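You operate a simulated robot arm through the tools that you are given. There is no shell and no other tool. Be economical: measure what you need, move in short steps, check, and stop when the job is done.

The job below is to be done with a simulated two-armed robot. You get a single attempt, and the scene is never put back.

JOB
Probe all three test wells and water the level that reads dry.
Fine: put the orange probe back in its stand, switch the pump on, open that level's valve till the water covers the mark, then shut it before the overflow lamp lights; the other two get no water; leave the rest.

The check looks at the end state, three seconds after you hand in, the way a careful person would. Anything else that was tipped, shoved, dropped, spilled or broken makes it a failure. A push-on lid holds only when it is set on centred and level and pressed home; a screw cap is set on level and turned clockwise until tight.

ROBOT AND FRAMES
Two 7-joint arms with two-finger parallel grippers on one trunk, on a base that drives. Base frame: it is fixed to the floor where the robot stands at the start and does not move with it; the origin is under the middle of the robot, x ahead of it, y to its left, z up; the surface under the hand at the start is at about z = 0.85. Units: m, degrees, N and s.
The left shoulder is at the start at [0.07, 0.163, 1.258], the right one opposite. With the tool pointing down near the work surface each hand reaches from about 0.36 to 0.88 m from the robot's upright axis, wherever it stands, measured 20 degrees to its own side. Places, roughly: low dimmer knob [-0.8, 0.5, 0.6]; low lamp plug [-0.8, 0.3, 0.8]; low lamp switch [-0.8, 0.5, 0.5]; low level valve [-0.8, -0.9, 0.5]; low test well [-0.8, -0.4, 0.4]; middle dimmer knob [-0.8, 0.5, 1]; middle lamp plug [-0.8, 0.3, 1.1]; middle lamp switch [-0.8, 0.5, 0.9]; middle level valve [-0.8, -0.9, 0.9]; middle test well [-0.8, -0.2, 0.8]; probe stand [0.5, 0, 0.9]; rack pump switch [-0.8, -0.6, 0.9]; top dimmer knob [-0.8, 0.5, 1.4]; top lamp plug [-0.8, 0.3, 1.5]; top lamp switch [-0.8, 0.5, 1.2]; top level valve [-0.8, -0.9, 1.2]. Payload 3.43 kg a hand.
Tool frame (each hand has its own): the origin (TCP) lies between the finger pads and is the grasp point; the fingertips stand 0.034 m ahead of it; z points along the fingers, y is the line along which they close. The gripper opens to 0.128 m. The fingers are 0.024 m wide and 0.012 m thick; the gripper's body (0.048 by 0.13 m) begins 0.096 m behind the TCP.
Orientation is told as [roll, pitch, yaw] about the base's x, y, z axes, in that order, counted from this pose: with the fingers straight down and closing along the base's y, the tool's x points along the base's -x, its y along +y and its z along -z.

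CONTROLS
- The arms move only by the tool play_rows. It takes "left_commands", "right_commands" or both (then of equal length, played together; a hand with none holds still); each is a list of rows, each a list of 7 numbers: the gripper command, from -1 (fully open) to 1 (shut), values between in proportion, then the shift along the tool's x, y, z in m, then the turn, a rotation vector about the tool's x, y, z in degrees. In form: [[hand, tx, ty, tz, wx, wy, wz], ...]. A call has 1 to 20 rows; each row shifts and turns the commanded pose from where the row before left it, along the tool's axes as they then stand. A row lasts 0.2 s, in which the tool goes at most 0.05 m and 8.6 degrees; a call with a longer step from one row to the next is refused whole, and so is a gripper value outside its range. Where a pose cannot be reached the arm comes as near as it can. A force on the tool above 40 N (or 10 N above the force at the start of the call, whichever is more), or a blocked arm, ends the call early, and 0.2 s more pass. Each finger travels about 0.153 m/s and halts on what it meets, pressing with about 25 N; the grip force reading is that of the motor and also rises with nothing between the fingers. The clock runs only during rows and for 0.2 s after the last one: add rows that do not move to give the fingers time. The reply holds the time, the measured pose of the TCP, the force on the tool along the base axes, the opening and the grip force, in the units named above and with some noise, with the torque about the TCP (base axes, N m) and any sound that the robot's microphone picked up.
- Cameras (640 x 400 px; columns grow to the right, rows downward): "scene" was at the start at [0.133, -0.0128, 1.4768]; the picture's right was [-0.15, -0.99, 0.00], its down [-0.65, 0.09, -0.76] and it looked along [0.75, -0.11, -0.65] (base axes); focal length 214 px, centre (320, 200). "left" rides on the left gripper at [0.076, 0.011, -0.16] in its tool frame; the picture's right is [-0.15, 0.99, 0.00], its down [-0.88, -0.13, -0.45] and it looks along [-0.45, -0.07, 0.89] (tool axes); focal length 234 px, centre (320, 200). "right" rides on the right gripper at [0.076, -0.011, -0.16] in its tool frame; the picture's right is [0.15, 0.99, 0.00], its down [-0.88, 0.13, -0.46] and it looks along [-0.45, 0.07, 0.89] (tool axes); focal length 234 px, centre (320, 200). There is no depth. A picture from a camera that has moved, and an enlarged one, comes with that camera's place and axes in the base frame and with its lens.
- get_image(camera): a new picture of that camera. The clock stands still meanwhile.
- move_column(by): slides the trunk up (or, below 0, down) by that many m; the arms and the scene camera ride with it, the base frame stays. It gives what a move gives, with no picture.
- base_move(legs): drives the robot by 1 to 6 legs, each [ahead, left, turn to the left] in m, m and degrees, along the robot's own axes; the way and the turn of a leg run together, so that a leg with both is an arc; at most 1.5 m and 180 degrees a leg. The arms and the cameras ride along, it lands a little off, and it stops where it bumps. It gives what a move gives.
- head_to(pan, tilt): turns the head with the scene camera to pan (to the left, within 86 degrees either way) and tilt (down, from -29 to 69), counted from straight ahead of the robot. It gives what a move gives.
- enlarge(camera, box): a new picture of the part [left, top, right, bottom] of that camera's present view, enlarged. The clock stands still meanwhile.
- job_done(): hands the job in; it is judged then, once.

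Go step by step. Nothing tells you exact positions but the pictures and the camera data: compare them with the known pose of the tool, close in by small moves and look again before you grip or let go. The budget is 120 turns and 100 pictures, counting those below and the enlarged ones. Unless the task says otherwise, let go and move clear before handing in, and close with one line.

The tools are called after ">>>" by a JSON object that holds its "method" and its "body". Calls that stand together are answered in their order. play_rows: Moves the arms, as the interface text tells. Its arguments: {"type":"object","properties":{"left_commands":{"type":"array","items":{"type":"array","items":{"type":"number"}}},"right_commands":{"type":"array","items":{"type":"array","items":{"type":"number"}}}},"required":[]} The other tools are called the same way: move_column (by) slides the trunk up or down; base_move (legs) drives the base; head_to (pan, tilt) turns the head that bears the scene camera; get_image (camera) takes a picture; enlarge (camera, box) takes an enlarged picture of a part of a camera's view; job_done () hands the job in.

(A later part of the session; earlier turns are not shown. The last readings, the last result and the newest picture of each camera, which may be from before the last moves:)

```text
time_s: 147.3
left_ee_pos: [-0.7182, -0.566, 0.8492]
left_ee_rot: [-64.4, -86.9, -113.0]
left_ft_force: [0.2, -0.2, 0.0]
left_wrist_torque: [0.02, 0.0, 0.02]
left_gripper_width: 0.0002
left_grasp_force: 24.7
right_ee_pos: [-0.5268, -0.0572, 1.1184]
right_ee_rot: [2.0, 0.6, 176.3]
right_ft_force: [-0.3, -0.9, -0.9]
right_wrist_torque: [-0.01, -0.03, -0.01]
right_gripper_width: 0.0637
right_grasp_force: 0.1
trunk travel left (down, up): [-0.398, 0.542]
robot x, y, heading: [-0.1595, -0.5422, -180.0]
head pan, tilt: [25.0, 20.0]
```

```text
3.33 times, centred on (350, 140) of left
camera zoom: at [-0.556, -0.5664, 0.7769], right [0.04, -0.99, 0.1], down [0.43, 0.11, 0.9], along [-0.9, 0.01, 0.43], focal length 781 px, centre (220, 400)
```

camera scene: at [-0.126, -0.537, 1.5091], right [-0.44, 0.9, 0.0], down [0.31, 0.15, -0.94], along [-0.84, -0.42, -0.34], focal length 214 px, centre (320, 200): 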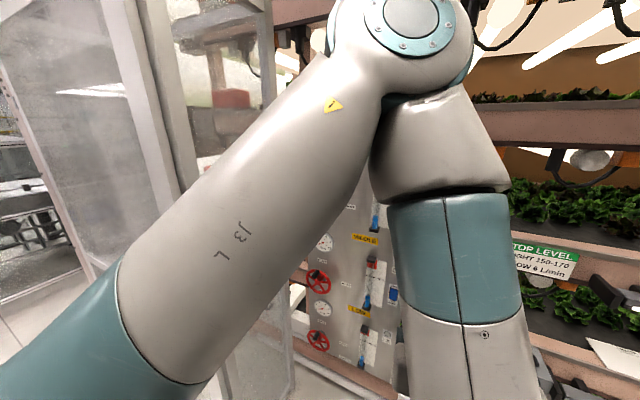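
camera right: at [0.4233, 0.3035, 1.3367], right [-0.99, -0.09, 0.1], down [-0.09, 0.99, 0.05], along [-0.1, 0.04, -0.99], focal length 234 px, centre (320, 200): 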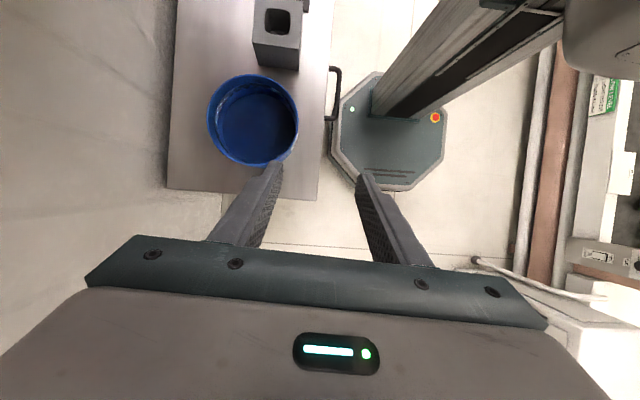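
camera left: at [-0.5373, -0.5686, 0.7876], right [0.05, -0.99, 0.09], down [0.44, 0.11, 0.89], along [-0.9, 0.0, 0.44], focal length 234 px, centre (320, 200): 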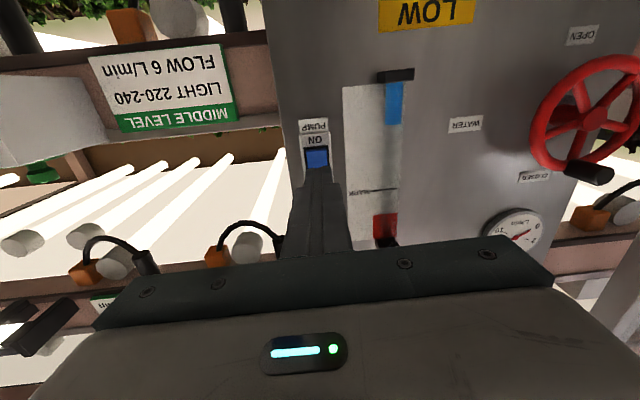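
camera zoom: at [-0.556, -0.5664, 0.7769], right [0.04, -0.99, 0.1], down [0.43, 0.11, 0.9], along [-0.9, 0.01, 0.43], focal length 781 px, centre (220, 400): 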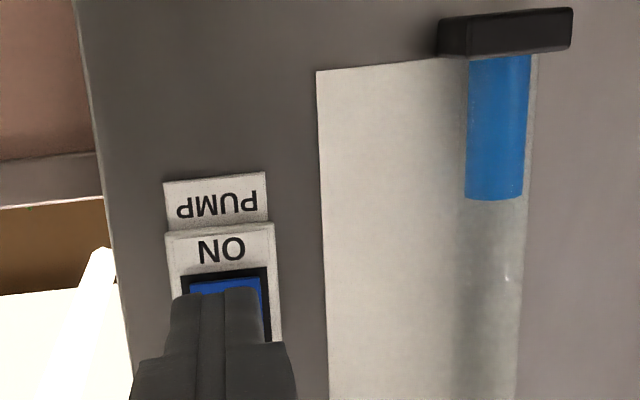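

>>> {"method": "play_rows", "body": {"left_commands": [[1, 0.03, 0, -0.01, 0, 0, 0], [1, 0.03, 0, 0, 0, 0, 0], [1, 0, 0, 0, 0, 0, 0]]}}

>>> {"method": "enlarge", "body": {"camera": "left", "box": [270, 120, 430, 220]}}

```text
time_s: 148.1
left_ee_pos: [-0.7092, -0.5617, 0.7891]
left_ee_rot: [-64.7, -87.0, -112.6]
left_ft_force: [0.6, -0.1, 0.2]
left_wrist_torque: [-0.02, 0.01, -0.01]
left_gripper_width: 0.0
left_grasp_force: 24.9
right_ee_pos: [-0.5269, -0.0569, 1.1192]
right_ee_rot: [2.0, 0.6, 176.3]
right_ft_force: [0.7, -0.1, 0.8]
right_wrist_torque: [0.01, 0.0, 0.02]
right_gripper_width: 0.0639
right_grasp_force: 0.0
trunk travel left (down, up): [-0.398, 0.542]
robot x, y, heading: [-0.1521, -0.5452, -179.6]
head pan, tilt: [25.0, 20.0]
```

```text
4.00 times, centred on (350, 170) of left
camera zoom: at [-0.5453, -0.562, 0.7165], right [0.04, -0.99, 0.1], down [0.43, 0.11, 0.9], along [-0.9, 0.01, 0.43], focal length 937 px, centre (200, 320)
```

zoom: 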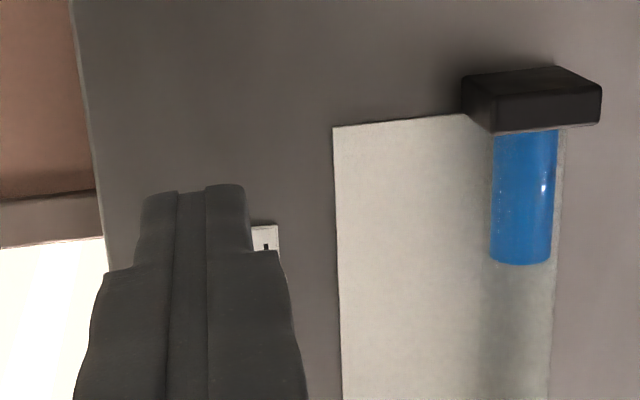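

>>> {"method": "play_rows", "body": {"left_commands": [[1, 0, 0, -0.02, 0, 0, 0], [1, -0.04, 0, -0.02, 0, 0, 0], [1, -0.04, 0, 0, 0, 0, 0], [1, -0.04, 0, 0, 0, 0, 0], [1, -0.02, 0, 0, 0, 0, 0], [1, 0, 0, 0, 0, 0, 0]]}}

>>> {"method": "enlarge", "body": {"camera": "left", "box": [270, 50, 430, 170]}}

```text
time_s: 149.5
left_ee_pos: [-0.6708, -0.564, 0.9317]
left_ee_rot: [-64.0, -86.9, -113.4]
left_ft_force: [-0.1, 0.2, -0.8]
left_wrist_torque: [0.01, 0.0, 0.03]
left_gripper_width: 0.0
left_grasp_force: 24.9
right_ee_pos: [-0.5268, -0.0561, 1.1181]
right_ee_rot: [2.1, 0.6, 176.4]
right_ft_force: [-0.1, -0.6, -0.2]
right_wrist_torque: [-0.01, 0.02, 0.02]
right_gripper_width: 0.0641
right_grasp_force: 0.2
trunk travel left (down, up): [-0.398, 0.542]
robot x, y, heading: [-0.157, -0.5441, -179.7]
head pan, tilt: [25.0, 20.0]
```

```text
3.33 times, centred on (350, 110) of left
camera zoom: at [-0.5084, -0.5654, 0.8585], right [0.04, -0.99, 0.1], down [0.43, 0.11, 0.9], along [-0.9, 0.0, 0.43], focal length 781 px, centre (220, 500)
```

zoom: 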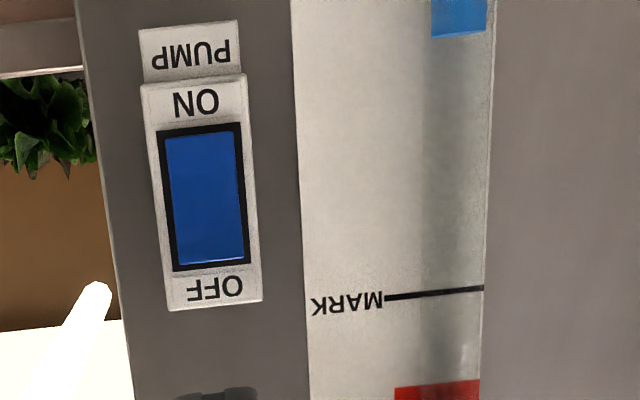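

The rocker now appears tipped to ON; the flow gauge will confirm. Next I raise the hand to the top wheel.

>>> {"method": "play_rows", "body": {"left_commands": [[0.3, 0, 0, -0.03, 0, 0, 0], [0, 0, 0, -0.03, 0, 0, 0], [0, 0, 0, 0, 0, 0, 0]]}}

>>> {"method": "move_column", "body": {"by": 0.34}}

>>> {"method": "base_move", "body": {"legs": [[0, 0.08, 0]]}}

>>> {"method": "play_rows", "body": {"left_commands": [[0, 0, 0.04, 0, 0, 0, 0], [0, 0, 0.04, 0, 0, 0, 0], [0, 0, 0.04, 0, 0, 0, 0], [0, 0, 0.04, 0, 0, 0, 0], [0, 0, 0.04, 0, 0, 0, 0], [0, 0, 0, 0, 0, 0, 0]]}}

>>> {"method": "get_image", "body": {"camera": "left"}}

```text
time_s: 150.3
left_ee_pos: [-0.6316, -0.5343, 0.9332]
left_ee_rot: [-63.6, -86.9, -113.6]
left_ft_force: [0.0, -0.3, -0.6]
left_wrist_torque: [0.02, -0.04, 0.0]
left_gripper_width: 0.0641
left_grasp_force: 0.0
left hand out of reach, approached as far as the arm can: row 1, 2
right_ee_pos: [-0.528, -0.0576, 1.1188]
right_ee_rot: [1.9, 0.7, 176.3]
right_ft_force: [-0.1, 0.6, -0.6]
right_wrist_torque: [0.01, 0.03, 0.0]
right_gripper_width: 0.064
right_grasp_force: 0.1
trunk travel left (down, up): [-0.398, 0.542]
robot x, y, heading: [-0.1546, -0.5417, -179.8]
head pan, tilt: [25.0, 20.0]
```

```text
time_s: 153.6
left_ee_pos: [-0.631, -0.5339, 1.2735]
left_ee_rot: [-63.8, -87.0, -113.5]
left_ft_force: [0.1, 1.6, 0.1]
left_wrist_torque: [0.01, -0.01, -0.02]
left_gripper_width: 0.0636
left_grasp_force: 0.0
right_ee_pos: [-0.5274, -0.0557, 1.4592]
right_ee_rot: [1.9, 0.6, 176.3]
right_ft_force: [0.4, 0.1, -0.4]
right_wrist_torque: [0.03, 0.0, 0.02]
right_gripper_width: 0.0643
right_grasp_force: 0.0
trunk travel left (down, up): [-0.738, 0.202]
robot x, y, heading: [-0.1513, -0.5454, -180.1]
head pan, tilt: [25.0, 20.0]
```

```text
time_s: 154.7
left_ee_pos: [-0.6297, -0.6089, 1.274]
left_ee_rot: [-62.5, -87.1, -114.7]
left_ft_force: [-0.2, 0.4, -0.3]
left_wrist_torque: [0.0, -0.01, 0.05]
left_gripper_width: 0.0644
left_grasp_force: 0.1
right_ee_pos: [-0.5269, -0.1312, 1.4568]
right_ee_rot: [2.3, 0.7, 176.2]
right_ft_force: [-0.7, 0.4, 0.1]
right_wrist_torque: [-0.04, 0.0, 0.01]
right_gripper_width: 0.0642
right_grasp_force: 0.0
trunk travel left (down, up): [-0.738, 0.202]
robot x, y, heading: [-0.1547, -0.6239, -179.8]
head pan, tilt: [25.0, 20.0]
```

```text
time_s: 156.1
left_ee_pos: [-0.723, -0.7082, 1.2771]
left_ee_rot: [-63.7, -87.1, -113.6]
left_ft_force: [0.3, 0.1, 0.3]
left_wrist_torque: [0.0, -0.02, 0.03]
left_gripper_width: 0.0641
left_grasp_force: 0.1
left hand out of reach, approached as far as the arm can: row 1, 2, 3, 4, 5
right_ee_pos: [-0.5267, -0.1353, 1.4589]
right_ee_rot: [2.0, 0.6, 176.1]
right_ft_force: [-0.4, 0.3, 0.0]
right_wrist_torque: [-0.02, 0.01, -0.01]
right_gripper_width: 0.0643
right_grasp_force: 0.1
trunk travel left (down, up): [-0.738, 0.202]
robot x, y, heading: [-0.1584, -0.6242, -179.7]
head pan, tilt: [25.0, 20.0]
```

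```text
15 pictures are left
camera left: at [-0.5611, -0.7089, 1.2055], right [0.04, -0.99, 0.1], down [0.43, 0.11, 0.9], along [-0.9, 0.0, 0.43], focal length 234 px, centre (320, 200)
```

left: 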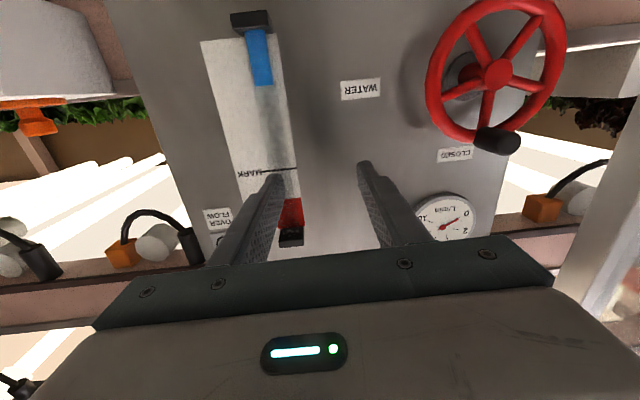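

The hub is at about [-0.79, -0.872, 1.21] and the crank knob at [-0.77, -0.868, 1.262]. The arm is too folded here, so I'll back the base up 0.12 m and line up with the knob.

>>> {"method": "base_move", "body": {"legs": [[-0.12, 0, 0]]}}

>>> {"method": "play_rows", "body": {"left_commands": [[0, 0.002, 0.04, 0.012, 0, 0, 0], [0, 0.002, 0.04, 0.012, 0, 0, 0], [0, 0.003, 0.04, 0.012, 0, 0, 0], [0, 0.003, 0.038, 0.012, 0, 0, 0], [0, 0, 0, 0, 0, 0, 0]]}}

>>> {"method": "get_image", "body": {"camera": "left"}}

```text
time_s: 157.3
left_ee_pos: [-0.6058, -0.7069, 1.2761]
left_ee_rot: [-62.3, -86.9, -114.9]
left_ft_force: [0.9, 0.0, -0.2]
left_wrist_torque: [0.01, 0.0, 0.01]
left_gripper_width: 0.0639
left_grasp_force: 0.1
right_ee_pos: [-0.4101, -0.1353, 1.4576]
right_ee_rot: [2.1, 0.7, 176.2]
right_ft_force: [-0.4, -0.5, 0.5]
right_wrist_torque: [-0.01, -0.03, 0.0]
right_gripper_width: 0.064
right_grasp_force: 0.0
trunk travel left (down, up): [-0.738, 0.202]
robot x, y, heading: [-0.0348, -0.6238, -179.7]
head pan, tilt: [25.0, 20.0]
```

```text
time_s: 158.7
left_ee_pos: [-0.6441, -0.7951, 1.295]
left_ee_rot: [-30.9, -87.6, -146.3]
left_ft_force: [0.2, -0.5, -1.2]
left_wrist_torque: [-0.01, -0.01, -0.02]
left_gripper_width: 0.0639
left_grasp_force: 0.0
left hand out of reach, approached as far as the arm can: row 1, 2, 3, 4
right_ee_pos: [-0.3968, -0.1083, 1.4529]
right_ee_rot: [3.0, 0.4, 175.9]
right_ft_force: [0.5, 0.2, 1.2]
right_wrist_torque: [0.0, 0.06, -0.02]
right_gripper_width: 0.064
right_grasp_force: 0.1
trunk travel left (down, up): [-0.738, 0.202]
robot x, y, heading: [-0.0372, -0.6202, 180.0]
head pan, tilt: [25.0, 20.0]
stopped in row 5 (left hand): the arm was blocked; the commanded pose is now the measured one
```

```text
14 pictures are left
camera left: at [-0.4819, -0.797, 1.2239], right [0.04, -0.99, 0.13], down [0.42, 0.13, 0.9], along [-0.91, 0.02, 0.42], focal length 234 px, centre (320, 200)
```

left: 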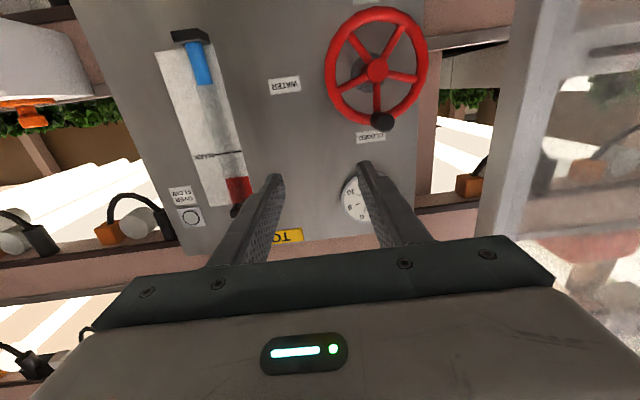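

The left elbow met the glass partition, so I'll move away from it at once. I'll use a 45° downward hand instead, which keeps the elbow in.

>>> {"method": "base_move", "body": {"legs": [[0, -0.12, 0]]}}

>>> {"method": "play_rows", "body": {"left_commands": [[0, 0, 0, -0.02, 0, 7.5, 0], [0, 0, 0, -0.02, 0, 7.5, 0], [0, 0, 0, 0, 0, 7.5, 0], [0, 0, 0, 0, 0, 7.5, 0], [0, 0, 0, 0, 0, 7.5, 0], [0, 0, 0, 0, 0, 7.5, 0], [0, 0, 0, 0, 0, 0, 0]]}}

>>> {"method": "head_to", "body": {"pan": 45, "tilt": 15}}

>>> {"method": "get_image", "body": {"camera": "scene"}}

```text
time_s: 160.0
left_ee_pos: [-0.6511, -0.7044, 1.2882]
left_ee_rot: [-49.1, -86.6, -127.6]
left_ft_force: [0.2, -0.3, 0.0]
left_wrist_torque: [0.02, 0.04, -0.03]
left_gripper_width: 0.0643
left_grasp_force: 0.0
right_ee_pos: [-0.4079, -0.0169, 1.4595]
right_ee_rot: [1.9, 0.8, 176.2]
right_ft_force: [-0.6, 0.0, 0.1]
right_wrist_torque: [0.05, -0.01, 0.01]
right_gripper_width: 0.0639
right_grasp_force: 0.0
trunk travel left (down, up): [-0.738, 0.202]
robot x, y, heading: [-0.0402, -0.5031, -180.0]
head pan, tilt: [25.0, 20.0]
```

```text
time_s: 161.6
left_ee_pos: [-0.6174, -0.6994, 1.2964]
left_ee_rot: [-3.4, -42.7, -174.4]
left_ft_force: [-1.0, -0.7, -0.2]
left_wrist_torque: [0.01, 0.0, 0.01]
left_gripper_width: 0.0642
left_grasp_force: 0.0
left hand out of reach, approached as far as the arm can: row 1
right_ee_pos: [-0.4074, -0.0142, 1.4585]
right_ee_rot: [2.0, 0.6, 176.2]
right_ft_force: [0.6, -0.2, 0.4]
right_wrist_torque: [0.0, 0.02, -0.03]
right_gripper_width: 0.0637
right_grasp_force: 0.1
trunk travel left (down, up): [-0.738, 0.202]
robot x, y, heading: [-0.0365, -0.4983, -179.5]
head pan, tilt: [25.0, 20.0]
```

```text
time_s: 162.4
left_ee_pos: [-0.6181, -0.6993, 1.2959]
left_ee_rot: [-3.4, -42.7, -174.4]
left_ft_force: [0.6, 0.0, 0.9]
left_wrist_torque: [-0.04, 0.05, -0.01]
left_gripper_width: 0.0642
left_grasp_force: 0.1
right_ee_pos: [-0.4071, -0.0127, 1.4587]
right_ee_rot: [2.0, 0.5, 176.2]
right_ft_force: [0.8, -1.1, -0.7]
right_wrist_torque: [0.0, 0.0, 0.01]
right_gripper_width: 0.0639
right_grasp_force: 0.1
trunk travel left (down, up): [-0.738, 0.202]
robot x, y, heading: [-0.0358, -0.5024, -179.9]
head pan, tilt: [45.0, 15.0]
```

```text
13 pictures are left
camera scene: at [-0.1536, -0.5687, 1.5174], right [-0.71, 0.71, 0.0], down [0.18, 0.18, -0.97], along [-0.68, -0.68, -0.26], focal length 214 px, centre (320, 200)
```

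scene: 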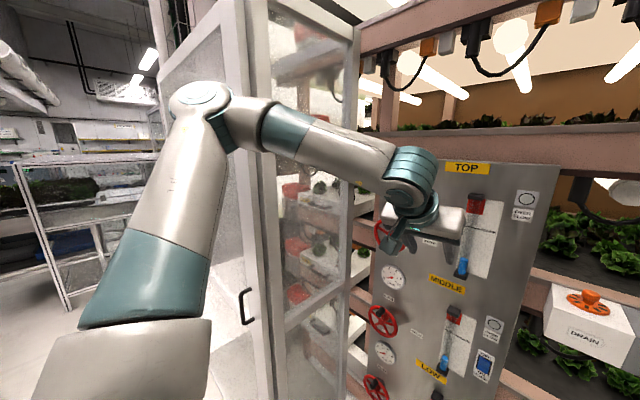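

The scene view shows the tube and lamp clearly. To keep the elbow away from the partition I'll stand further to +y and turn 25° towards the valve.

>>> {"method": "base_move", "body": {"legs": [[0.05, -0.06, 0], [0, 0, 25], [0.06, -0.03, 0]]}}

>>> {"method": "head_to", "body": {"pan": 12, "tilt": 20}}

>>> {"method": "get_image", "body": {"camera": "left"}}

>>> {"method": "get_image", "body": {"camera": "scene"}}

```text
time_s: 165.3
left_ee_pos: [-0.5878, -0.8686, 1.2979]
left_ee_rot: [-3.6, -43.0, -148.8]
left_ft_force: [0.9, 0.4, 0.1]
left_wrist_torque: [-0.01, 0.04, -0.02]
left_gripper_width: 0.064
left_grasp_force: 0.0
right_ee_pos: [-0.6912, -0.1584, 1.4618]
right_ee_rot: [1.9, 0.2, -158.4]
right_ft_force: [1.2, -0.4, -0.6]
right_wrist_torque: [0.02, 0.06, -0.01]
right_gripper_width: 0.0643
right_grasp_force: 0.1
trunk travel left (down, up): [-0.738, 0.202]
robot x, y, heading: [-0.1515, -0.4371, -154.7]
head pan, tilt: [45.0, 15.0]
```

```text
time_s: 166.3
left_ee_pos: [-0.5934, -0.8687, 1.2961]
left_ee_rot: [-3.4, -42.8, -149.0]
left_ft_force: [0.0, 0.1, 0.1]
left_wrist_torque: [0.01, -0.02, 0.0]
left_gripper_width: 0.0641
left_grasp_force: 0.0
right_ee_pos: [-0.6966, -0.158, 1.4592]
right_ee_rot: [2.0, 0.6, -158.4]
right_ft_force: [0.4, -0.3, 0.8]
right_wrist_torque: [0.01, -0.03, -0.01]
right_gripper_width: 0.0637
right_grasp_force: 0.1
trunk travel left (down, up): [-0.738, 0.202]
robot x, y, heading: [-0.1498, -0.4392, -154.7]
head pan, tilt: [12.0, 20.0]
```

```text
12 pictures are left
camera left: at [-0.4413, -0.8016, 1.3607], right [0.38, -0.92, 0.06], down [-0.34, -0.08, 0.94], along [-0.86, -0.38, -0.34], focal length 234 px, centre (320, 200)
```

left: 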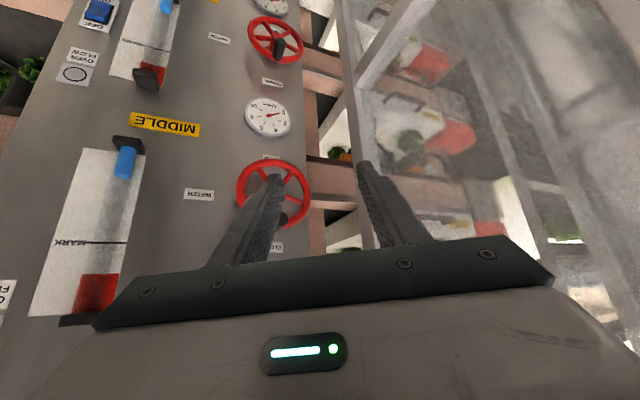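

```text
11 pictures are left
camera scene: at [-0.2728, -0.5197, 1.5093], right [-0.61, 0.79, 0.0], down [0.27, 0.21, -0.94], along [-0.75, -0.57, -0.34], focal length 214 px, centre (320, 200)
```

scene: 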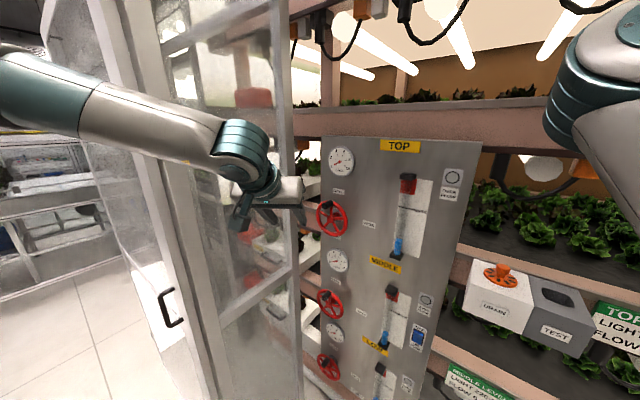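

From here the scene camera sees the whole top gauge, wheel and lamp. I'll straighten the hand's yaw, then go to a pre-grasp pose above and in front of the knob.

>>> {"method": "play_rows", "body": {"left_commands": [[0, 0, 0, 0, 4.25, -0.4, 4.6], [0, 0, 0, 0, 4.25, -0.4, 4.6], [0, 0, 0, 0, 4.25, -0.4, 4.6], [0, 0, 0, 0, 4.25, -0.4, 4.6], [0, -0.0345, -0.006, 0.0121, 0, 0, 0], [0, -0.0345, -0.006, 0.0121, 0, 0, 0], [0, -0.0345, -0.006, 0.0121, 0, 0, 0], [0, 0, 0, 0, 0, 0, 0]]}}

>>> {"method": "get_image", "body": {"camera": "left"}}

```text
time_s: 168.1
left_ee_pos: [-0.6933, -0.8613, 1.3466]
left_ee_rot: [-2.6, -45.4, -174.5]
left_ft_force: [1.0, 0.2, -0.3]
left_wrist_torque: [0.03, 0.02, 0.01]
left_gripper_width: 0.064
left_grasp_force: 0.0
right_ee_pos: [-0.6966, -0.1587, 1.4593]
right_ee_rot: [1.9, 0.5, -158.4]
right_ft_force: [0.3, 0.1, 0.4]
right_wrist_torque: [-0.01, 0.01, -0.03]
right_gripper_width: 0.0639
right_grasp_force: 0.1
trunk travel left (down, up): [-0.738, 0.202]
robot x, y, heading: [-0.1557, -0.4441, -154.6]
head pan, tilt: [12.0, 20.0]
```

```text
10 pictures are left
camera left: at [-0.5248, -0.8636, 1.4029], right [-0.04, -1.0, 0.07], down [-0.3, 0.08, 0.95], along [-0.95, 0.02, -0.3], focal length 234 px, centre (320, 200)
```

left: 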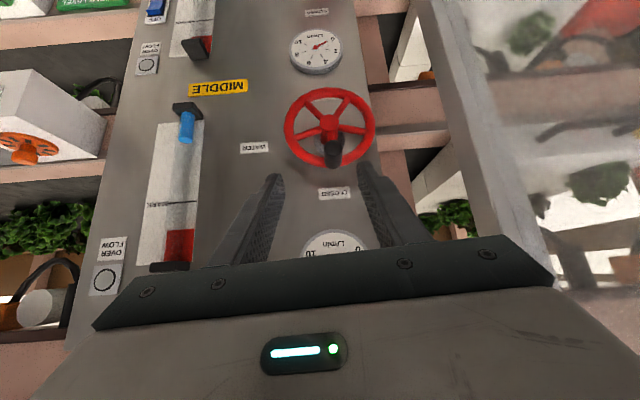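

Knob axis: y ≈ -0.877, z ≈ 1.273; hub z ≈ 1.215, so R ≈ 0.057. I'll advance onto the knob and close on it.

>>> {"method": "play_rows", "body": {"left_commands": [[0, 0.001, 0.003, 0.0272, 0, 0, 0], [0, 0.001, 0.003, 0.0272, 0, 0, 0], [0, 0.001, 0.003, 0.0272, 0, 0, 0], [0, 0, 0, 0, 0, 0, 0]]}}

>>> {"method": "get_image", "body": {"camera": "left"}}

```text
time_s: 169.1
left_ee_pos: [-0.7399, -0.8615, 1.2937]
left_ee_rot: [-2.0, -46.0, -174.8]
left_ft_force: [-0.2, -0.1, -0.6]
left_wrist_torque: [-0.04, 0.01, -0.03]
left_gripper_width: 0.0642
left_grasp_force: 0.0
right_ee_pos: [-0.6877, -0.1494, 1.4621]
right_ee_rot: [2.1, 0.1, -158.4]
right_ft_force: [-0.2, -0.3, -0.5]
right_wrist_torque: [-0.01, 0.01, 0.0]
right_gripper_width: 0.064
right_grasp_force: 0.0
trunk travel left (down, up): [-0.738, 0.202]
robot x, y, heading: [-0.1511, -0.4426, -154.6]
head pan, tilt: [12.0, 20.0]
```

```text
9 pictures are left
camera left: at [-0.5708, -0.8638, 1.3495], right [-0.04, -1.0, 0.08], down [-0.29, 0.09, 0.95], along [-0.96, 0.01, -0.29], focal length 234 px, centre (320, 200)
```

left: 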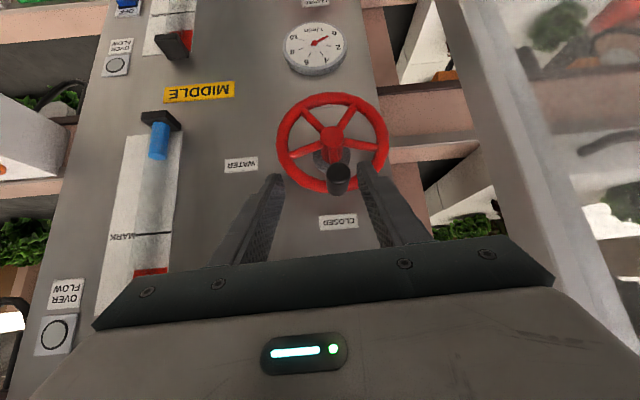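

The arm isn't following; something, probably the elbow, is being pressed. I'll back the hand off, tuck the right hand in, and pivot the base about the valve so that the elbow swings clear.

>>> {"method": "play_rows", "body": {"left_commands": [[0, 0, 0, -0.03, 0, 0, 0], [0, 0, 0, -0.03, 0, 0, 0], [0, 0, 0, -0.03, 0, 0, 0], [0, 0, 0, 0, 0, 0, 0], [0, 0, 0, 0, 0, 0, 0], [0, 0, 0, 0, 0, 0, 0]], "right_commands": [[0, 0.035, 0, 0, 0, 0, 0], [0, 0.035, 0, 0, 0, 0, 0], [0, 0.035, 0, 0, 0, 0, 0], [0, 0.035, 0, 0, 0, 0, 0], [0, 0.035, 0, 0, 0, 0, 0], [0, 0, 0, 0, 0, 0, 0]]}}

>>> {"method": "base_move", "body": {"legs": [[0.029, -0.099, 8]]}}

```text
time_s: 170.5
left_ee_pos: [-0.6838, -0.8683, 1.3487]
left_ee_rot: [-2.8, -45.3, -174.5]
left_ft_force: [0.3, -0.1, -0.9]
left_wrist_torque: [0.04, 0.0, 0.01]
left_gripper_width: 0.0639
left_grasp_force: 0.1
right_ee_pos: [-0.5338, -0.0956, 1.4628]
right_ee_rot: [1.9, 0.5, -158.4]
right_ft_force: [0.3, 0.6, -0.7]
right_wrist_torque: [-0.01, 0.0, -0.02]
right_gripper_width: 0.0638
right_grasp_force: 0.0
trunk travel left (down, up): [-0.738, 0.202]
robot x, y, heading: [-0.1525, -0.4425, -154.7]
head pan, tilt: [12.0, 20.0]
```

```text
time_s: 171.7
left_ee_pos: [-0.6926, -0.8654, 1.3485]
left_ee_rot: [-2.7, -45.4, -166.3]
left_ft_force: [-0.3, -0.8, -0.1]
left_wrist_torque: [0.02, 0.05, 0.0]
left_gripper_width: 0.064
left_grasp_force: 0.1
right_ee_pos: [-0.6528, -0.0812, 1.4618]
right_ee_rot: [1.9, 0.5, -150.4]
right_ft_force: [1.6, -0.3, 0.1]
right_wrist_torque: [0.01, -0.01, -0.02]
right_gripper_width: 0.0642
right_grasp_force: 0.0
trunk travel left (down, up): [-0.738, 0.202]
robot x, y, heading: [-0.2253, -0.3686, -146.4]
head pan, tilt: [12.0, 20.0]
```

>>> {"method": "play_rows", "body": {"left_commands": [[0, 0.0011, -0.0013, 0.0207, 0, 0, 0], [0, 0.0011, -0.0013, 0.0207, 0, 0, 0], [0, 0.0011, -0.0013, 0.0207, 0, 0, 0], [0, 0.0011, -0.0013, 0.0207, 0, 0, 0], [0, 0, 0, 0, 0, 0, 0]]}}

>>> {"method": "get_image", "body": {"camera": "left"}}

```text
time_s: 172.9
left_ee_pos: [-0.7493, -0.8706, 1.2872]
left_ee_rot: [-2.6, -45.4, -166.4]
left_ft_force: [-0.7, 0.0, -0.2]
left_wrist_torque: [0.02, 0.02, 0.0]
left_gripper_width: 0.0639
left_grasp_force: 0.0
right_ee_pos: [-0.6513, -0.0805, 1.4616]
right_ee_rot: [1.9, 0.6, -150.4]
right_ft_force: [-0.8, 0.5, 0.7]
right_wrist_torque: [-0.01, 0.0, 0.0]
right_gripper_width: 0.0641
right_grasp_force: 0.1
trunk travel left (down, up): [-0.738, 0.202]
robot x, y, heading: [-0.2261, -0.3701, -146.5]
head pan, tilt: [12.0, 20.0]
```

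```text
8 pictures are left
camera left: at [-0.5815, -0.8495, 1.3449], right [0.1, -0.99, 0.07], down [-0.31, 0.04, 0.95], along [-0.95, -0.12, -0.3], focal length 234 px, centre (320, 200)
```

left: 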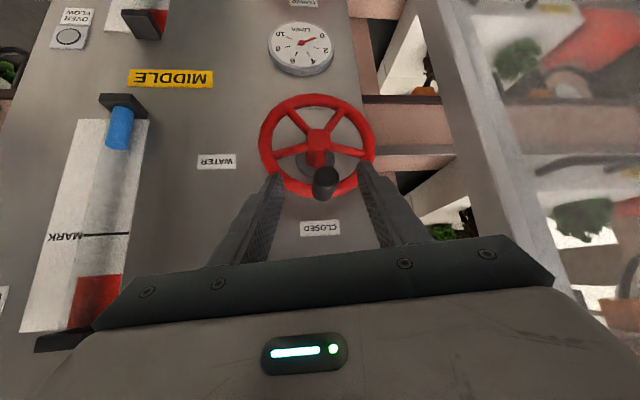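

The pose was reached exactly this time, with the knob centred between the fingers. Closing.

>>> {"method": "play_rows", "body": {"left_commands": [[0.3, 0, 0, 0, 0, 0, 0], [0.6, 0, 0, 0, 0, 0, 0], [1, 0, 0, 0, 0, 0, 0], [1, 0, 0, 0, 0, 0, 0]]}}

```text
time_s: 173.9
left_ee_pos: [-0.7489, -0.876, 1.2871]
left_ee_rot: [-2.9, -45.4, -166.1]
left_ft_force: [-0.2, -15.2, 3.0]
left_wrist_torque: [-0.48, 0.2, -0.29]
left_gripper_width: 0.025
left_grasp_force: 44.5
right_ee_pos: [-0.6528, -0.0822, 1.4633]
right_ee_rot: [1.8, 0.5, -150.3]
right_ft_force: [0.3, 0.1, 0.4]
right_wrist_torque: [0.0, 0.02, -0.02]
right_gripper_width: 0.0641
right_grasp_force: 0.1
trunk travel left (down, up): [-0.738, 0.202]
robot x, y, heading: [-0.2309, -0.369, -146.5]
head pan, tilt: [12.0, 20.0]
```

Knob gripped. I'll try 20° anticlockwise (towards -y).

>>> {"method": "play_rows", "body": {"left_commands": [[1, -0.001, 0.0096, 0.0023, 0, 0, 0], [1, 0.0002, 0.0093, 0.0034, 0, 0, 0], [1, 0, 0, 0, 0, 0, 0]]}}

```text
time_s: 174.7
left_ee_pos: [-0.7473, -0.8878, 1.2887]
left_ee_rot: [-2.6, -45.8, -166.5]
left_ft_force: [8.4, 4.8, 11.1]
left_wrist_torque: [0.37, 0.35, -0.91]
left_gripper_width: 0.0247
left_grasp_force: 45.5
right_ee_pos: [-0.6499, -0.078, 1.4631]
right_ee_rot: [1.9, 0.4, -150.4]
right_ft_force: [-0.5, 0.5, -0.6]
right_wrist_torque: [-0.02, -0.03, -0.04]
right_gripper_width: 0.0641
right_grasp_force: 0.0
trunk travel left (down, up): [-0.738, 0.202]
robot x, y, heading: [-0.2291, -0.3672, -146.4]
head pan, tilt: [12.0, 20.0]
```

>>> {"method": "enlarge", "body": {"camera": "scene", "box": [240, 120, 500, 290]}}

```text
2.35 times, centred on (370, 205) of scene
camera zoom: at [-0.3321, -0.4616, 1.5098], right [-0.71, 0.7, 0.0], down [0.24, 0.24, -0.94], along [-0.66, -0.67, -0.34], focal length 505 px, centre (202, 188)
```

zoom: 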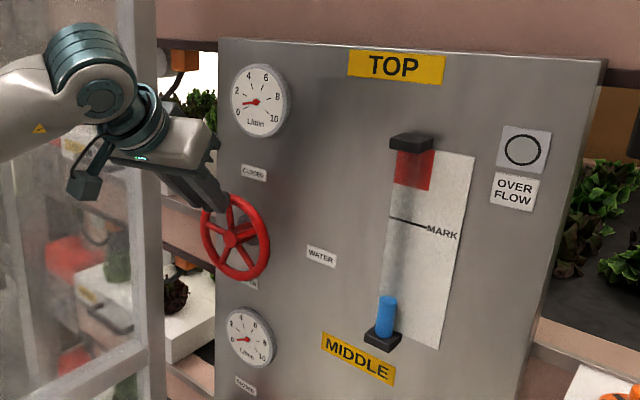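

The valve is barely open and the gauge still reads near 0. I'll turn it another 30°.

>>> {"method": "play_rows", "body": {"left_commands": [[1, 0.0015, 0.0087, 0.0044, 0, 0, 0], [1, 0.0027, 0.0079, 0.0054, 0, 0, 0], [1, 0.0038, 0.0069, 0.0061, 0, 0, 0]]}}

>>> {"method": "enlarge", "body": {"camera": "scene", "box": [240, 120, 500, 290]}}

```text
time_s: 175.5
left_ee_pos: [-0.7477, -0.9156, 1.2673]
left_ee_rot: [-2.6, -45.5, -166.1]
left_ft_force: [7.1, -9.7, 15.5]
left_wrist_torque: [0.06, 0.08, -0.57]
left_gripper_width: 0.0249
left_grasp_force: 44.7
right_ee_pos: [-0.6495, -0.0815, 1.4636]
right_ee_rot: [1.9, 0.5, -150.3]
right_ft_force: [-0.6, -0.2, 0.7]
right_wrist_torque: [0.02, 0.01, -0.01]
right_gripper_width: 0.0639
right_grasp_force: 0.1
trunk travel left (down, up): [-0.738, 0.202]
robot x, y, heading: [-0.2267, -0.3728, -146.5]
head pan, tilt: [12.0, 20.0]
```

```text
2.35 times, centred on (370, 205) of scene
camera zoom: at [-0.3319, -0.4644, 1.5094], right [-0.71, 0.7, 0.0], down [0.24, 0.24, -0.94], along [-0.66, -0.67, -0.34], focal length 505 px, centre (202, 188)
```

zoom: 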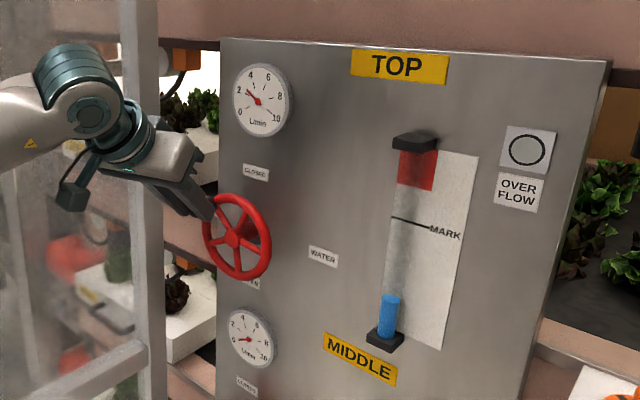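

Flow is 2 L/min, so the pump works and this direction opens the valve. I'll hold here for about 2 s and check the level.

>>> {"method": "play_rows", "body": {"left_commands": [[1, 0, 0, 0, 0, 0, 0], [1, 0, 0, 0, 0, 0, 0], [1, 0, 0, 0, 0, 0, 0], [1, 0, 0, 0, 0, 0, 0], [1, 0, 0, 0, 0, 0, 0], [1, 0, 0, 0, 0, 0, 0], [1, 0, 0, 0, 0, 0, 0], [1, 0, 0, 0, 0, 0, 0], [1, 0, 0, 0, 0, 0, 0]]}}

>>> {"method": "enlarge", "body": {"camera": "scene", "box": [240, 120, 500, 290]}}

```text
time_s: 177.5
left_ee_pos: [-0.747, -0.9158, 1.2687]
left_ee_rot: [-2.8, -45.7, -166.1]
left_ft_force: [10.5, -22.6, 16.7]
left_wrist_torque: [-0.64, -0.26, -0.26]
left_gripper_width: 0.0249
left_grasp_force: 45.4
right_ee_pos: [-0.6487, -0.0821, 1.4636]
right_ee_rot: [1.7, 0.5, -150.4]
right_ft_force: [-0.8, -0.4, -0.3]
right_wrist_torque: [0.01, -0.02, 0.0]
right_gripper_width: 0.0636
right_grasp_force: 0.1
trunk travel left (down, up): [-0.738, 0.202]
robot x, y, heading: [-0.2272, -0.3699, -146.5]
head pan, tilt: [12.0, 20.0]
```

```text
2.35 times, centred on (370, 205) of scene
camera zoom: at [-0.331, -0.4666, 1.5094], right [-0.71, 0.7, 0.0], down [0.24, 0.25, -0.94], along [-0.66, -0.67, -0.34], focal length 505 px, centre (202, 188)
```

zoom: 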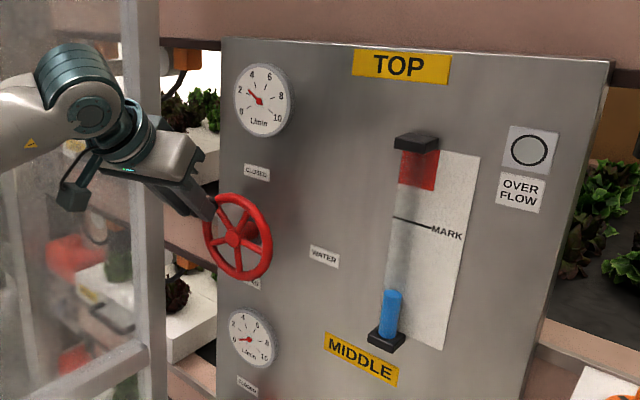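

The level rises slowly, a few pixels in 2 s. I'll wait longer.

>>> {"method": "play_rows", "body": {"left_commands": [[1, 0, 0.002, 0, 0, 0, 0], [1, 0, 0, 0, 0, 0, 0], [1, 0, 0, 0, 0, 0, 0], [1, 0, 0, 0, 0, 0, 0], [1, 0, 0, 0, 0, 0, 0], [1, 0, 0, 0, 0, 0, 0], [1, 0, 0, 0, 0, 0, 0], [1, 0, 0, 0, 0, 0, 0], [1, 0, 0, 0, 0, 0, 0], [1, 0, 0, 0, 0, 0, 0], [1, 0, 0, 0, 0, 0, 0], [1, 0, 0, 0, 0, 0, 0], [1, 0, 0, 0, 0, 0, 0], [1, 0, 0, 0, 0, 0, 0], [1, 0, 0, 0, 0, 0, 0], [1, 0, 0, 0, 0, 0, 0], [1, 0, 0, 0, 0, 0, 0], [1, 0, 0, 0, 0, 0, 0], [1, 0, 0, 0, 0, 0, 0], [1, 0, 0, 0, 0, 0, 0]]}}

>>> {"method": "play_rows", "body": {"left_commands": [[1, 0, 0, 0, 0, 0, 0], [1, 0, 0, 0, 0, 0, 0], [1, 0, 0, 0, 0, 0, 0], [1, 0, 0, 0, 0, 0, 0], [1, 0, 0, 0, 0, 0, 0], [1, 0, 0, 0, 0, 0, 0], [1, 0, 0, 0, 0, 0, 0], [1, 0, 0, 0, 0, 0, 0], [1, 0, 0, 0, 0, 0, 0], [1, 0, 0, 0, 0, 0, 0], [1, 0, 0, 0, 0, 0, 0], [1, 0, 0, 0, 0, 0, 0], [1, 0, 0, 0, 0, 0, 0], [1, 0, 0, 0, 0, 0, 0], [1, 0, 0, 0, 0, 0, 0], [1, 0, 0, 0, 0, 0, 0], [1, 0, 0, 0, 0, 0, 0], [1, 0, 0, 0, 0, 0, 0], [1, 0, 0, 0, 0, 0, 0], [1, 0, 0, 0, 0, 0, 0]]}}

>>> {"method": "enlarge", "body": {"camera": "scene", "box": [240, 120, 500, 290]}}

```text
time_s: 181.7
left_ee_pos: [-0.7467, -0.9158, 1.2674]
left_ee_rot: [-2.8, -45.6, -166.3]
left_ft_force: [13.5, -13.0, 11.4]
left_wrist_torque: [-0.31, 0.13, -0.53]
left_gripper_width: 0.0248
left_grasp_force: 44.9
right_ee_pos: [-0.6499, -0.0814, 1.4644]
right_ee_rot: [1.8, 0.5, -150.4]
right_ft_force: [0.0, 0.4, -0.9]
right_wrist_torque: [0.01, 0.0, 0.0]
right_gripper_width: 0.0642
right_grasp_force: 0.1
trunk travel left (down, up): [-0.738, 0.202]
robot x, y, heading: [-0.2287, -0.3694, -146.3]
head pan, tilt: [12.0, 20.0]
```

```text
time_s: 185.9
left_ee_pos: [-0.7457, -0.915, 1.2668]
left_ee_rot: [-2.8, -45.6, -166.3]
left_ft_force: [15.0, -11.9, 9.7]
left_wrist_torque: [-0.28, 0.08, -0.51]
left_gripper_width: 0.025
left_grasp_force: 44.7
right_ee_pos: [-0.6477, -0.0806, 1.4636]
right_ee_rot: [1.7, 0.6, -150.3]
right_ft_force: [0.6, 0.0, 1.0]
right_wrist_torque: [0.0, 0.0, 0.01]
right_gripper_width: 0.0641
right_grasp_force: 0.0
trunk travel left (down, up): [-0.738, 0.202]
robot x, y, heading: [-0.225, -0.3653, -146.6]
head pan, tilt: [12.0, 20.0]
```

```text
2.35 times, centred on (370, 205) of scene
camera zoom: at [-0.331, -0.4647, 1.5095], right [-0.71, 0.7, 0.0], down [0.24, 0.25, -0.94], along [-0.66, -0.67, -0.34], focal length 505 px, centre (202, 188)
```

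zoom: 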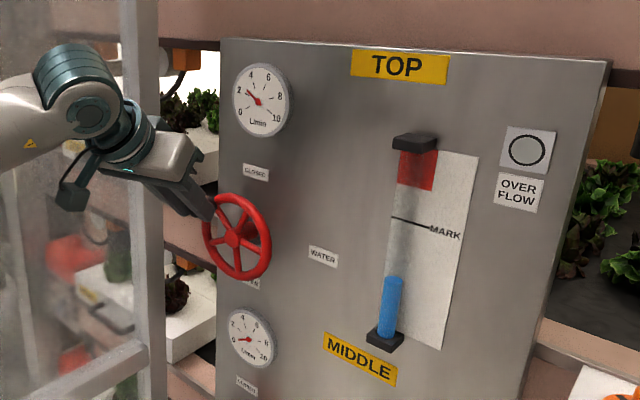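

Rate is about 1.65 px/s, so the mark (58 px up) needs about 35 s. I'll wait in several calls, then check just before it.

>>> {"method": "play_rows", "body": {"left_commands": [[1, 0, 0, 0, 0, 0, 0], [1, 0, 0, 0, 0, 0, 0], [1, 0, 0, 0, 0, 0, 0], [1, 0, 0, 0, 0, 0, 0], [1, 0, 0, 0, 0, 0, 0], [1, 0, 0, 0, 0, 0, 0], [1, 0, 0, 0, 0, 0, 0], [1, 0, 0, 0, 0, 0, 0], [1, 0, 0, 0, 0, 0, 0], [1, 0, 0, 0, 0, 0, 0], [1, 0, 0, 0, 0, 0, 0], [1, 0, 0, 0, 0, 0, 0], [1, 0, 0, 0, 0, 0, 0], [1, 0, 0, 0, 0, 0, 0], [1, 0, 0, 0, 0, 0, 0], [1, 0, 0, 0, 0, 0, 0], [1, 0, 0, 0, 0, 0, 0], [1, 0, 0, 0, 0, 0, 0], [1, 0, 0, 0, 0, 0, 0], [1, 0, 0, 0, 0, 0, 0]]}}

>>> {"method": "play_rows", "body": {"left_commands": [[1, 0, 0, 0, 0, 0, 0], [1, 0, 0, 0, 0, 0, 0], [1, 0, 0, 0, 0, 0, 0], [1, 0, 0, 0, 0, 0, 0], [1, 0, 0, 0, 0, 0, 0], [1, 0, 0, 0, 0, 0, 0], [1, 0, 0, 0, 0, 0, 0], [1, 0, 0, 0, 0, 0, 0], [1, 0, 0, 0, 0, 0, 0], [1, 0, 0, 0, 0, 0, 0], [1, 0, 0, 0, 0, 0, 0], [1, 0, 0, 0, 0, 0, 0], [1, 0, 0, 0, 0, 0, 0], [1, 0, 0, 0, 0, 0, 0], [1, 0, 0, 0, 0, 0, 0], [1, 0, 0, 0, 0, 0, 0], [1, 0, 0, 0, 0, 0, 0], [1, 0, 0, 0, 0, 0, 0], [1, 0, 0, 0, 0, 0, 0], [1, 0, 0, 0, 0, 0, 0]]}}

>>> {"method": "play_rows", "body": {"left_commands": [[1, 0, 0, 0, 0, 0, 0], [1, 0, 0, 0, 0, 0, 0], [1, 0, 0, 0, 0, 0, 0], [1, 0, 0, 0, 0, 0, 0], [1, 0, 0, 0, 0, 0, 0], [1, 0, 0, 0, 0, 0, 0], [1, 0, 0, 0, 0, 0, 0], [1, 0, 0, 0, 0, 0, 0], [1, 0, 0, 0, 0, 0, 0], [1, 0, 0, 0, 0, 0, 0], [1, 0, 0, 0, 0, 0, 0], [1, 0, 0, 0, 0, 0, 0], [1, 0, 0, 0, 0, 0, 0], [1, 0, 0, 0, 0, 0, 0], [1, 0, 0, 0, 0, 0, 0], [1, 0, 0, 0, 0, 0, 0], [1, 0, 0, 0, 0, 0, 0], [1, 0, 0, 0, 0, 0, 0], [1, 0, 0, 0, 0, 0, 0], [1, 0, 0, 0, 0, 0, 0]]}}

>>> {"method": "play_rows", "body": {"left_commands": [[1, 0, 0, 0, 0, 0, 0], [1, 0, 0, 0, 0, 0, 0], [1, 0, 0, 0, 0, 0, 0], [1, 0, 0, 0, 0, 0, 0], [1, 0, 0, 0, 0, 0, 0], [1, 0, 0, 0, 0, 0, 0], [1, 0, 0, 0, 0, 0, 0], [1, 0, 0, 0, 0, 0, 0], [1, 0, 0, 0, 0, 0, 0], [1, 0, 0, 0, 0, 0, 0], [1, 0, 0, 0, 0, 0, 0], [1, 0, 0, 0, 0, 0, 0], [1, 0, 0, 0, 0, 0, 0], [1, 0, 0, 0, 0, 0, 0], [1, 0, 0, 0, 0, 0, 0], [1, 0, 0, 0, 0, 0, 0], [1, 0, 0, 0, 0, 0, 0], [1, 0, 0, 0, 0, 0, 0], [1, 0, 0, 0, 0, 0, 0], [1, 0, 0, 0, 0, 0, 0]]}}

>>> {"method": "play_rows", "body": {"left_commands": [[1, 0, 0, 0, 0, 0, 0], [1, 0, 0, 0, 0, 0, 0], [1, 0, 0, 0, 0, 0, 0], [1, 0, 0, 0, 0, 0, 0], [1, 0, 0, 0, 0, 0, 0], [1, 0, 0, 0, 0, 0, 0], [1, 0, 0, 0, 0, 0, 0], [1, 0, 0, 0, 0, 0, 0], [1, 0, 0, 0, 0, 0, 0], [1, 0, 0, 0, 0, 0, 0], [1, 0, 0, 0, 0, 0, 0], [1, 0, 0, 0, 0, 0, 0], [1, 0, 0, 0, 0, 0, 0], [1, 0, 0, 0, 0, 0, 0], [1, 0, 0, 0, 0, 0, 0], [1, 0, 0, 0, 0, 0, 0], [1, 0, 0, 0, 0, 0, 0], [1, 0, 0, 0, 0, 0, 0], [1, 0, 0, 0, 0, 0, 0], [1, 0, 0, 0, 0, 0, 0]]}}

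>>> {"method": "play_rows", "body": {"left_commands": [[1, 0, 0, 0, 0, 0, 0], [1, 0, 0, 0, 0, 0, 0], [1, 0, 0, 0, 0, 0, 0], [1, 0, 0, 0, 0, 0, 0], [1, 0, 0, 0, 0, 0, 0], [1, 0, 0, 0, 0, 0, 0], [1, 0, 0, 0, 0, 0, 0], [1, 0, 0, 0, 0, 0, 0], [1, 0, 0, 0, 0, 0, 0], [1, 0, 0, 0, 0, 0, 0], [1, 0, 0, 0, 0, 0, 0], [1, 0, 0, 0, 0, 0, 0], [1, 0, 0, 0, 0, 0, 0], [1, 0, 0, 0, 0, 0, 0], [1, 0, 0, 0, 0, 0, 0], [1, 0, 0, 0, 0, 0, 0], [1, 0, 0, 0, 0, 0, 0], [1, 0, 0, 0, 0, 0, 0], [1, 0, 0, 0, 0, 0, 0], [1, 0, 0, 0, 0, 0, 0]]}}

>>> {"method": "enlarge", "body": {"camera": "scene", "box": [240, 120, 500, 290]}}

```text
time_s: 190.1
left_ee_pos: [-0.7471, -0.9151, 1.2672]
left_ee_rot: [-2.8, -45.6, -166.3]
left_ft_force: [12.8, -9.7, 10.0]
left_wrist_torque: [-0.27, 0.14, -0.54]
left_gripper_width: 0.0248
left_grasp_force: 45.2
right_ee_pos: [-0.6493, -0.0803, 1.4641]
right_ee_rot: [1.8, 0.5, -150.5]
right_ft_force: [-0.1, 0.2, -0.6]
right_wrist_torque: [0.0, 0.02, 0.0]
right_gripper_width: 0.0642
right_grasp_force: 0.0
trunk travel left (down, up): [-0.738, 0.202]
robot x, y, heading: [-0.2254, -0.3684, -146.3]
head pan, tilt: [12.0, 20.0]
```

```text
time_s: 194.3
left_ee_pos: [-0.747, -0.9164, 1.269]
left_ee_rot: [-2.8, -45.6, -166.3]
left_ft_force: [14.2, -11.0, 9.5]
left_wrist_torque: [-0.15, 0.12, -0.56]
left_gripper_width: 0.0251
left_grasp_force: 45.0
right_ee_pos: [-0.6487, -0.081, 1.4621]
right_ee_rot: [1.8, 0.4, -150.4]
right_ft_force: [1.3, -0.3, 0.1]
right_wrist_torque: [0.01, -0.01, 0.01]
right_gripper_width: 0.0636
right_grasp_force: 0.2
trunk travel left (down, up): [-0.738, 0.202]
robot x, y, heading: [-0.2272, -0.3661, -146.5]
head pan, tilt: [12.0, 20.0]
```

```text
time_s: 198.5
left_ee_pos: [-0.7462, -0.9143, 1.2672]
left_ee_rot: [-2.7, -45.6, -166.3]
left_ft_force: [13.7, -9.3, 10.5]
left_wrist_torque: [-0.18, 0.11, -0.57]
left_gripper_width: 0.025
left_grasp_force: 45.1
right_ee_pos: [-0.6485, -0.0804, 1.4632]
right_ee_rot: [1.9, 0.6, -150.4]
right_ft_force: [1.0, 0.1, 0.4]
right_wrist_torque: [-0.04, 0.01, 0.0]
right_gripper_width: 0.0641
right_grasp_force: 0.1
trunk travel left (down, up): [-0.738, 0.202]
robot x, y, heading: [-0.226, -0.3682, -146.3]
head pan, tilt: [12.0, 20.0]
```

```text
time_s: 202.7
left_ee_pos: [-0.749, -0.9157, 1.2676]
left_ee_rot: [-2.7, -45.6, -166.3]
left_ft_force: [13.9, -10.0, 9.8]
left_wrist_torque: [-0.2, 0.13, -0.62]
left_gripper_width: 0.0249
left_grasp_force: 44.6
right_ee_pos: [-0.6494, -0.0807, 1.4632]
right_ee_rot: [1.7, 0.5, -150.4]
right_ft_force: [0.1, 0.4, 0.0]
right_wrist_torque: [0.01, 0.0, -0.01]
right_gripper_width: 0.0642
right_grasp_force: 0.1
trunk travel left (down, up): [-0.738, 0.202]
robot x, y, heading: [-0.2294, -0.3665, -146.9]
head pan, tilt: [12.0, 20.0]
```

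```text
time_s: 206.9
left_ee_pos: [-0.7486, -0.9157, 1.2679]
left_ee_rot: [-2.7, -45.6, -166.3]
left_ft_force: [13.4, -9.6, 9.3]
left_wrist_torque: [-0.17, 0.12, -0.62]
left_gripper_width: 0.0248
left_grasp_force: 45.0
right_ee_pos: [-0.6494, -0.0801, 1.4641]
right_ee_rot: [1.8, 0.5, -150.3]
right_ft_force: [-0.3, -0.2, -0.3]
right_wrist_torque: [0.04, 0.01, -0.01]
right_gripper_width: 0.064
right_grasp_force: 0.1
trunk travel left (down, up): [-0.738, 0.202]
robot x, y, heading: [-0.2283, -0.3698, -146.4]
head pan, tilt: [12.0, 20.0]
```

```text
time_s: 211.1
left_ee_pos: [-0.7479, -0.9139, 1.2681]
left_ee_rot: [-2.7, -45.6, -166.3]
left_ft_force: [14.5, -9.4, 9.7]
left_wrist_torque: [-0.15, 0.09, -0.57]
left_gripper_width: 0.0254
left_grasp_force: 45.2
right_ee_pos: [-0.6492, -0.081, 1.4632]
right_ee_rot: [1.9, 0.6, -150.4]
right_ft_force: [-0.2, -0.8, 0.7]
right_wrist_torque: [-0.01, 0.01, 0.0]
right_gripper_width: 0.0641
right_grasp_force: 0.1
trunk travel left (down, up): [-0.738, 0.202]
robot x, y, heading: [-0.2288, -0.3668, -146.7]
head pan, tilt: [12.0, 20.0]
```

```text
2.35 times, centred on (370, 205) of scene
camera zoom: at [-0.3312, -0.4643, 1.5095], right [-0.71, 0.7, 0.0], down [0.24, 0.24, -0.94], along [-0.66, -0.67, -0.34], focal length 505 px, centre (202, 188)
```

zoom: 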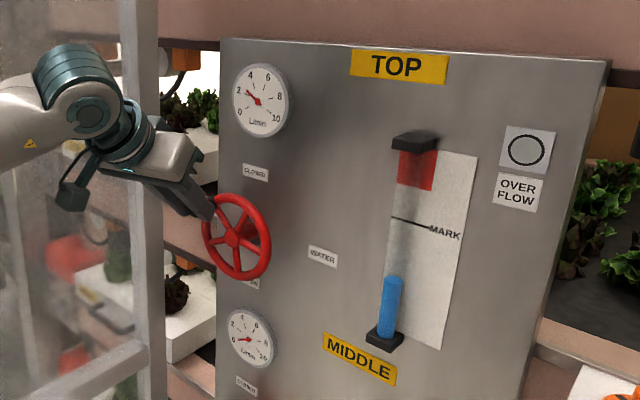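

The level has settled and stopped rising at this small opening, so I need to open further. I'll turn about 30° more and look soon after.

>>> {"method": "play_rows", "body": {"left_commands": [[1, 0.0049, 0.0055, 0.0067, 0, 0, 0], [1, 0.0057, 0.0041, 0.007, 0, 0, 0], [1, 0.0064, 0.0025, 0.0071, 0, 0, 0], [1, 0, 0, 0, 0, 0, 0], [1, 0, 0, 0, 0, 0, 0], [1, 0, 0, 0, 0, 0, 0], [1, 0, 0, 0, 0, 0, 0]]}}

>>> {"method": "enlarge", "body": {"camera": "scene", "box": [240, 120, 500, 290]}}

```text
time_s: 212.7
left_ee_pos: [-0.7481, -0.9288, 1.2385]
left_ee_rot: [-2.8, -45.3, -166.2]
left_ft_force: [19.4, -13.9, -4.0]
left_wrist_torque: [-0.52, -0.81, -0.05]
left_gripper_width: 0.0249
left_grasp_force: 45.2
right_ee_pos: [-0.6491, -0.084, 1.4628]
right_ee_rot: [1.6, 0.6, -150.2]
right_ft_force: [0.3, 0.3, -0.1]
right_wrist_torque: [0.01, -0.03, -0.01]
right_gripper_width: 0.0642
right_grasp_force: 0.0
trunk travel left (down, up): [-0.738, 0.202]
robot x, y, heading: [-0.2288, -0.3657, -146.4]
head pan, tilt: [12.0, 20.0]
```

```text
2.35 times, centred on (370, 205) of scene
camera zoom: at [-0.3311, -0.4669, 1.5092], right [-0.71, 0.7, 0.0], down [0.24, 0.25, -0.94], along [-0.66, -0.67, -0.34], focal length 505 px, centre (202, 188)
```

zoom: 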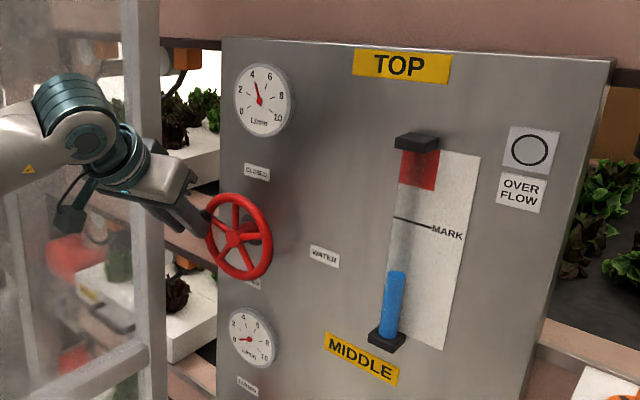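

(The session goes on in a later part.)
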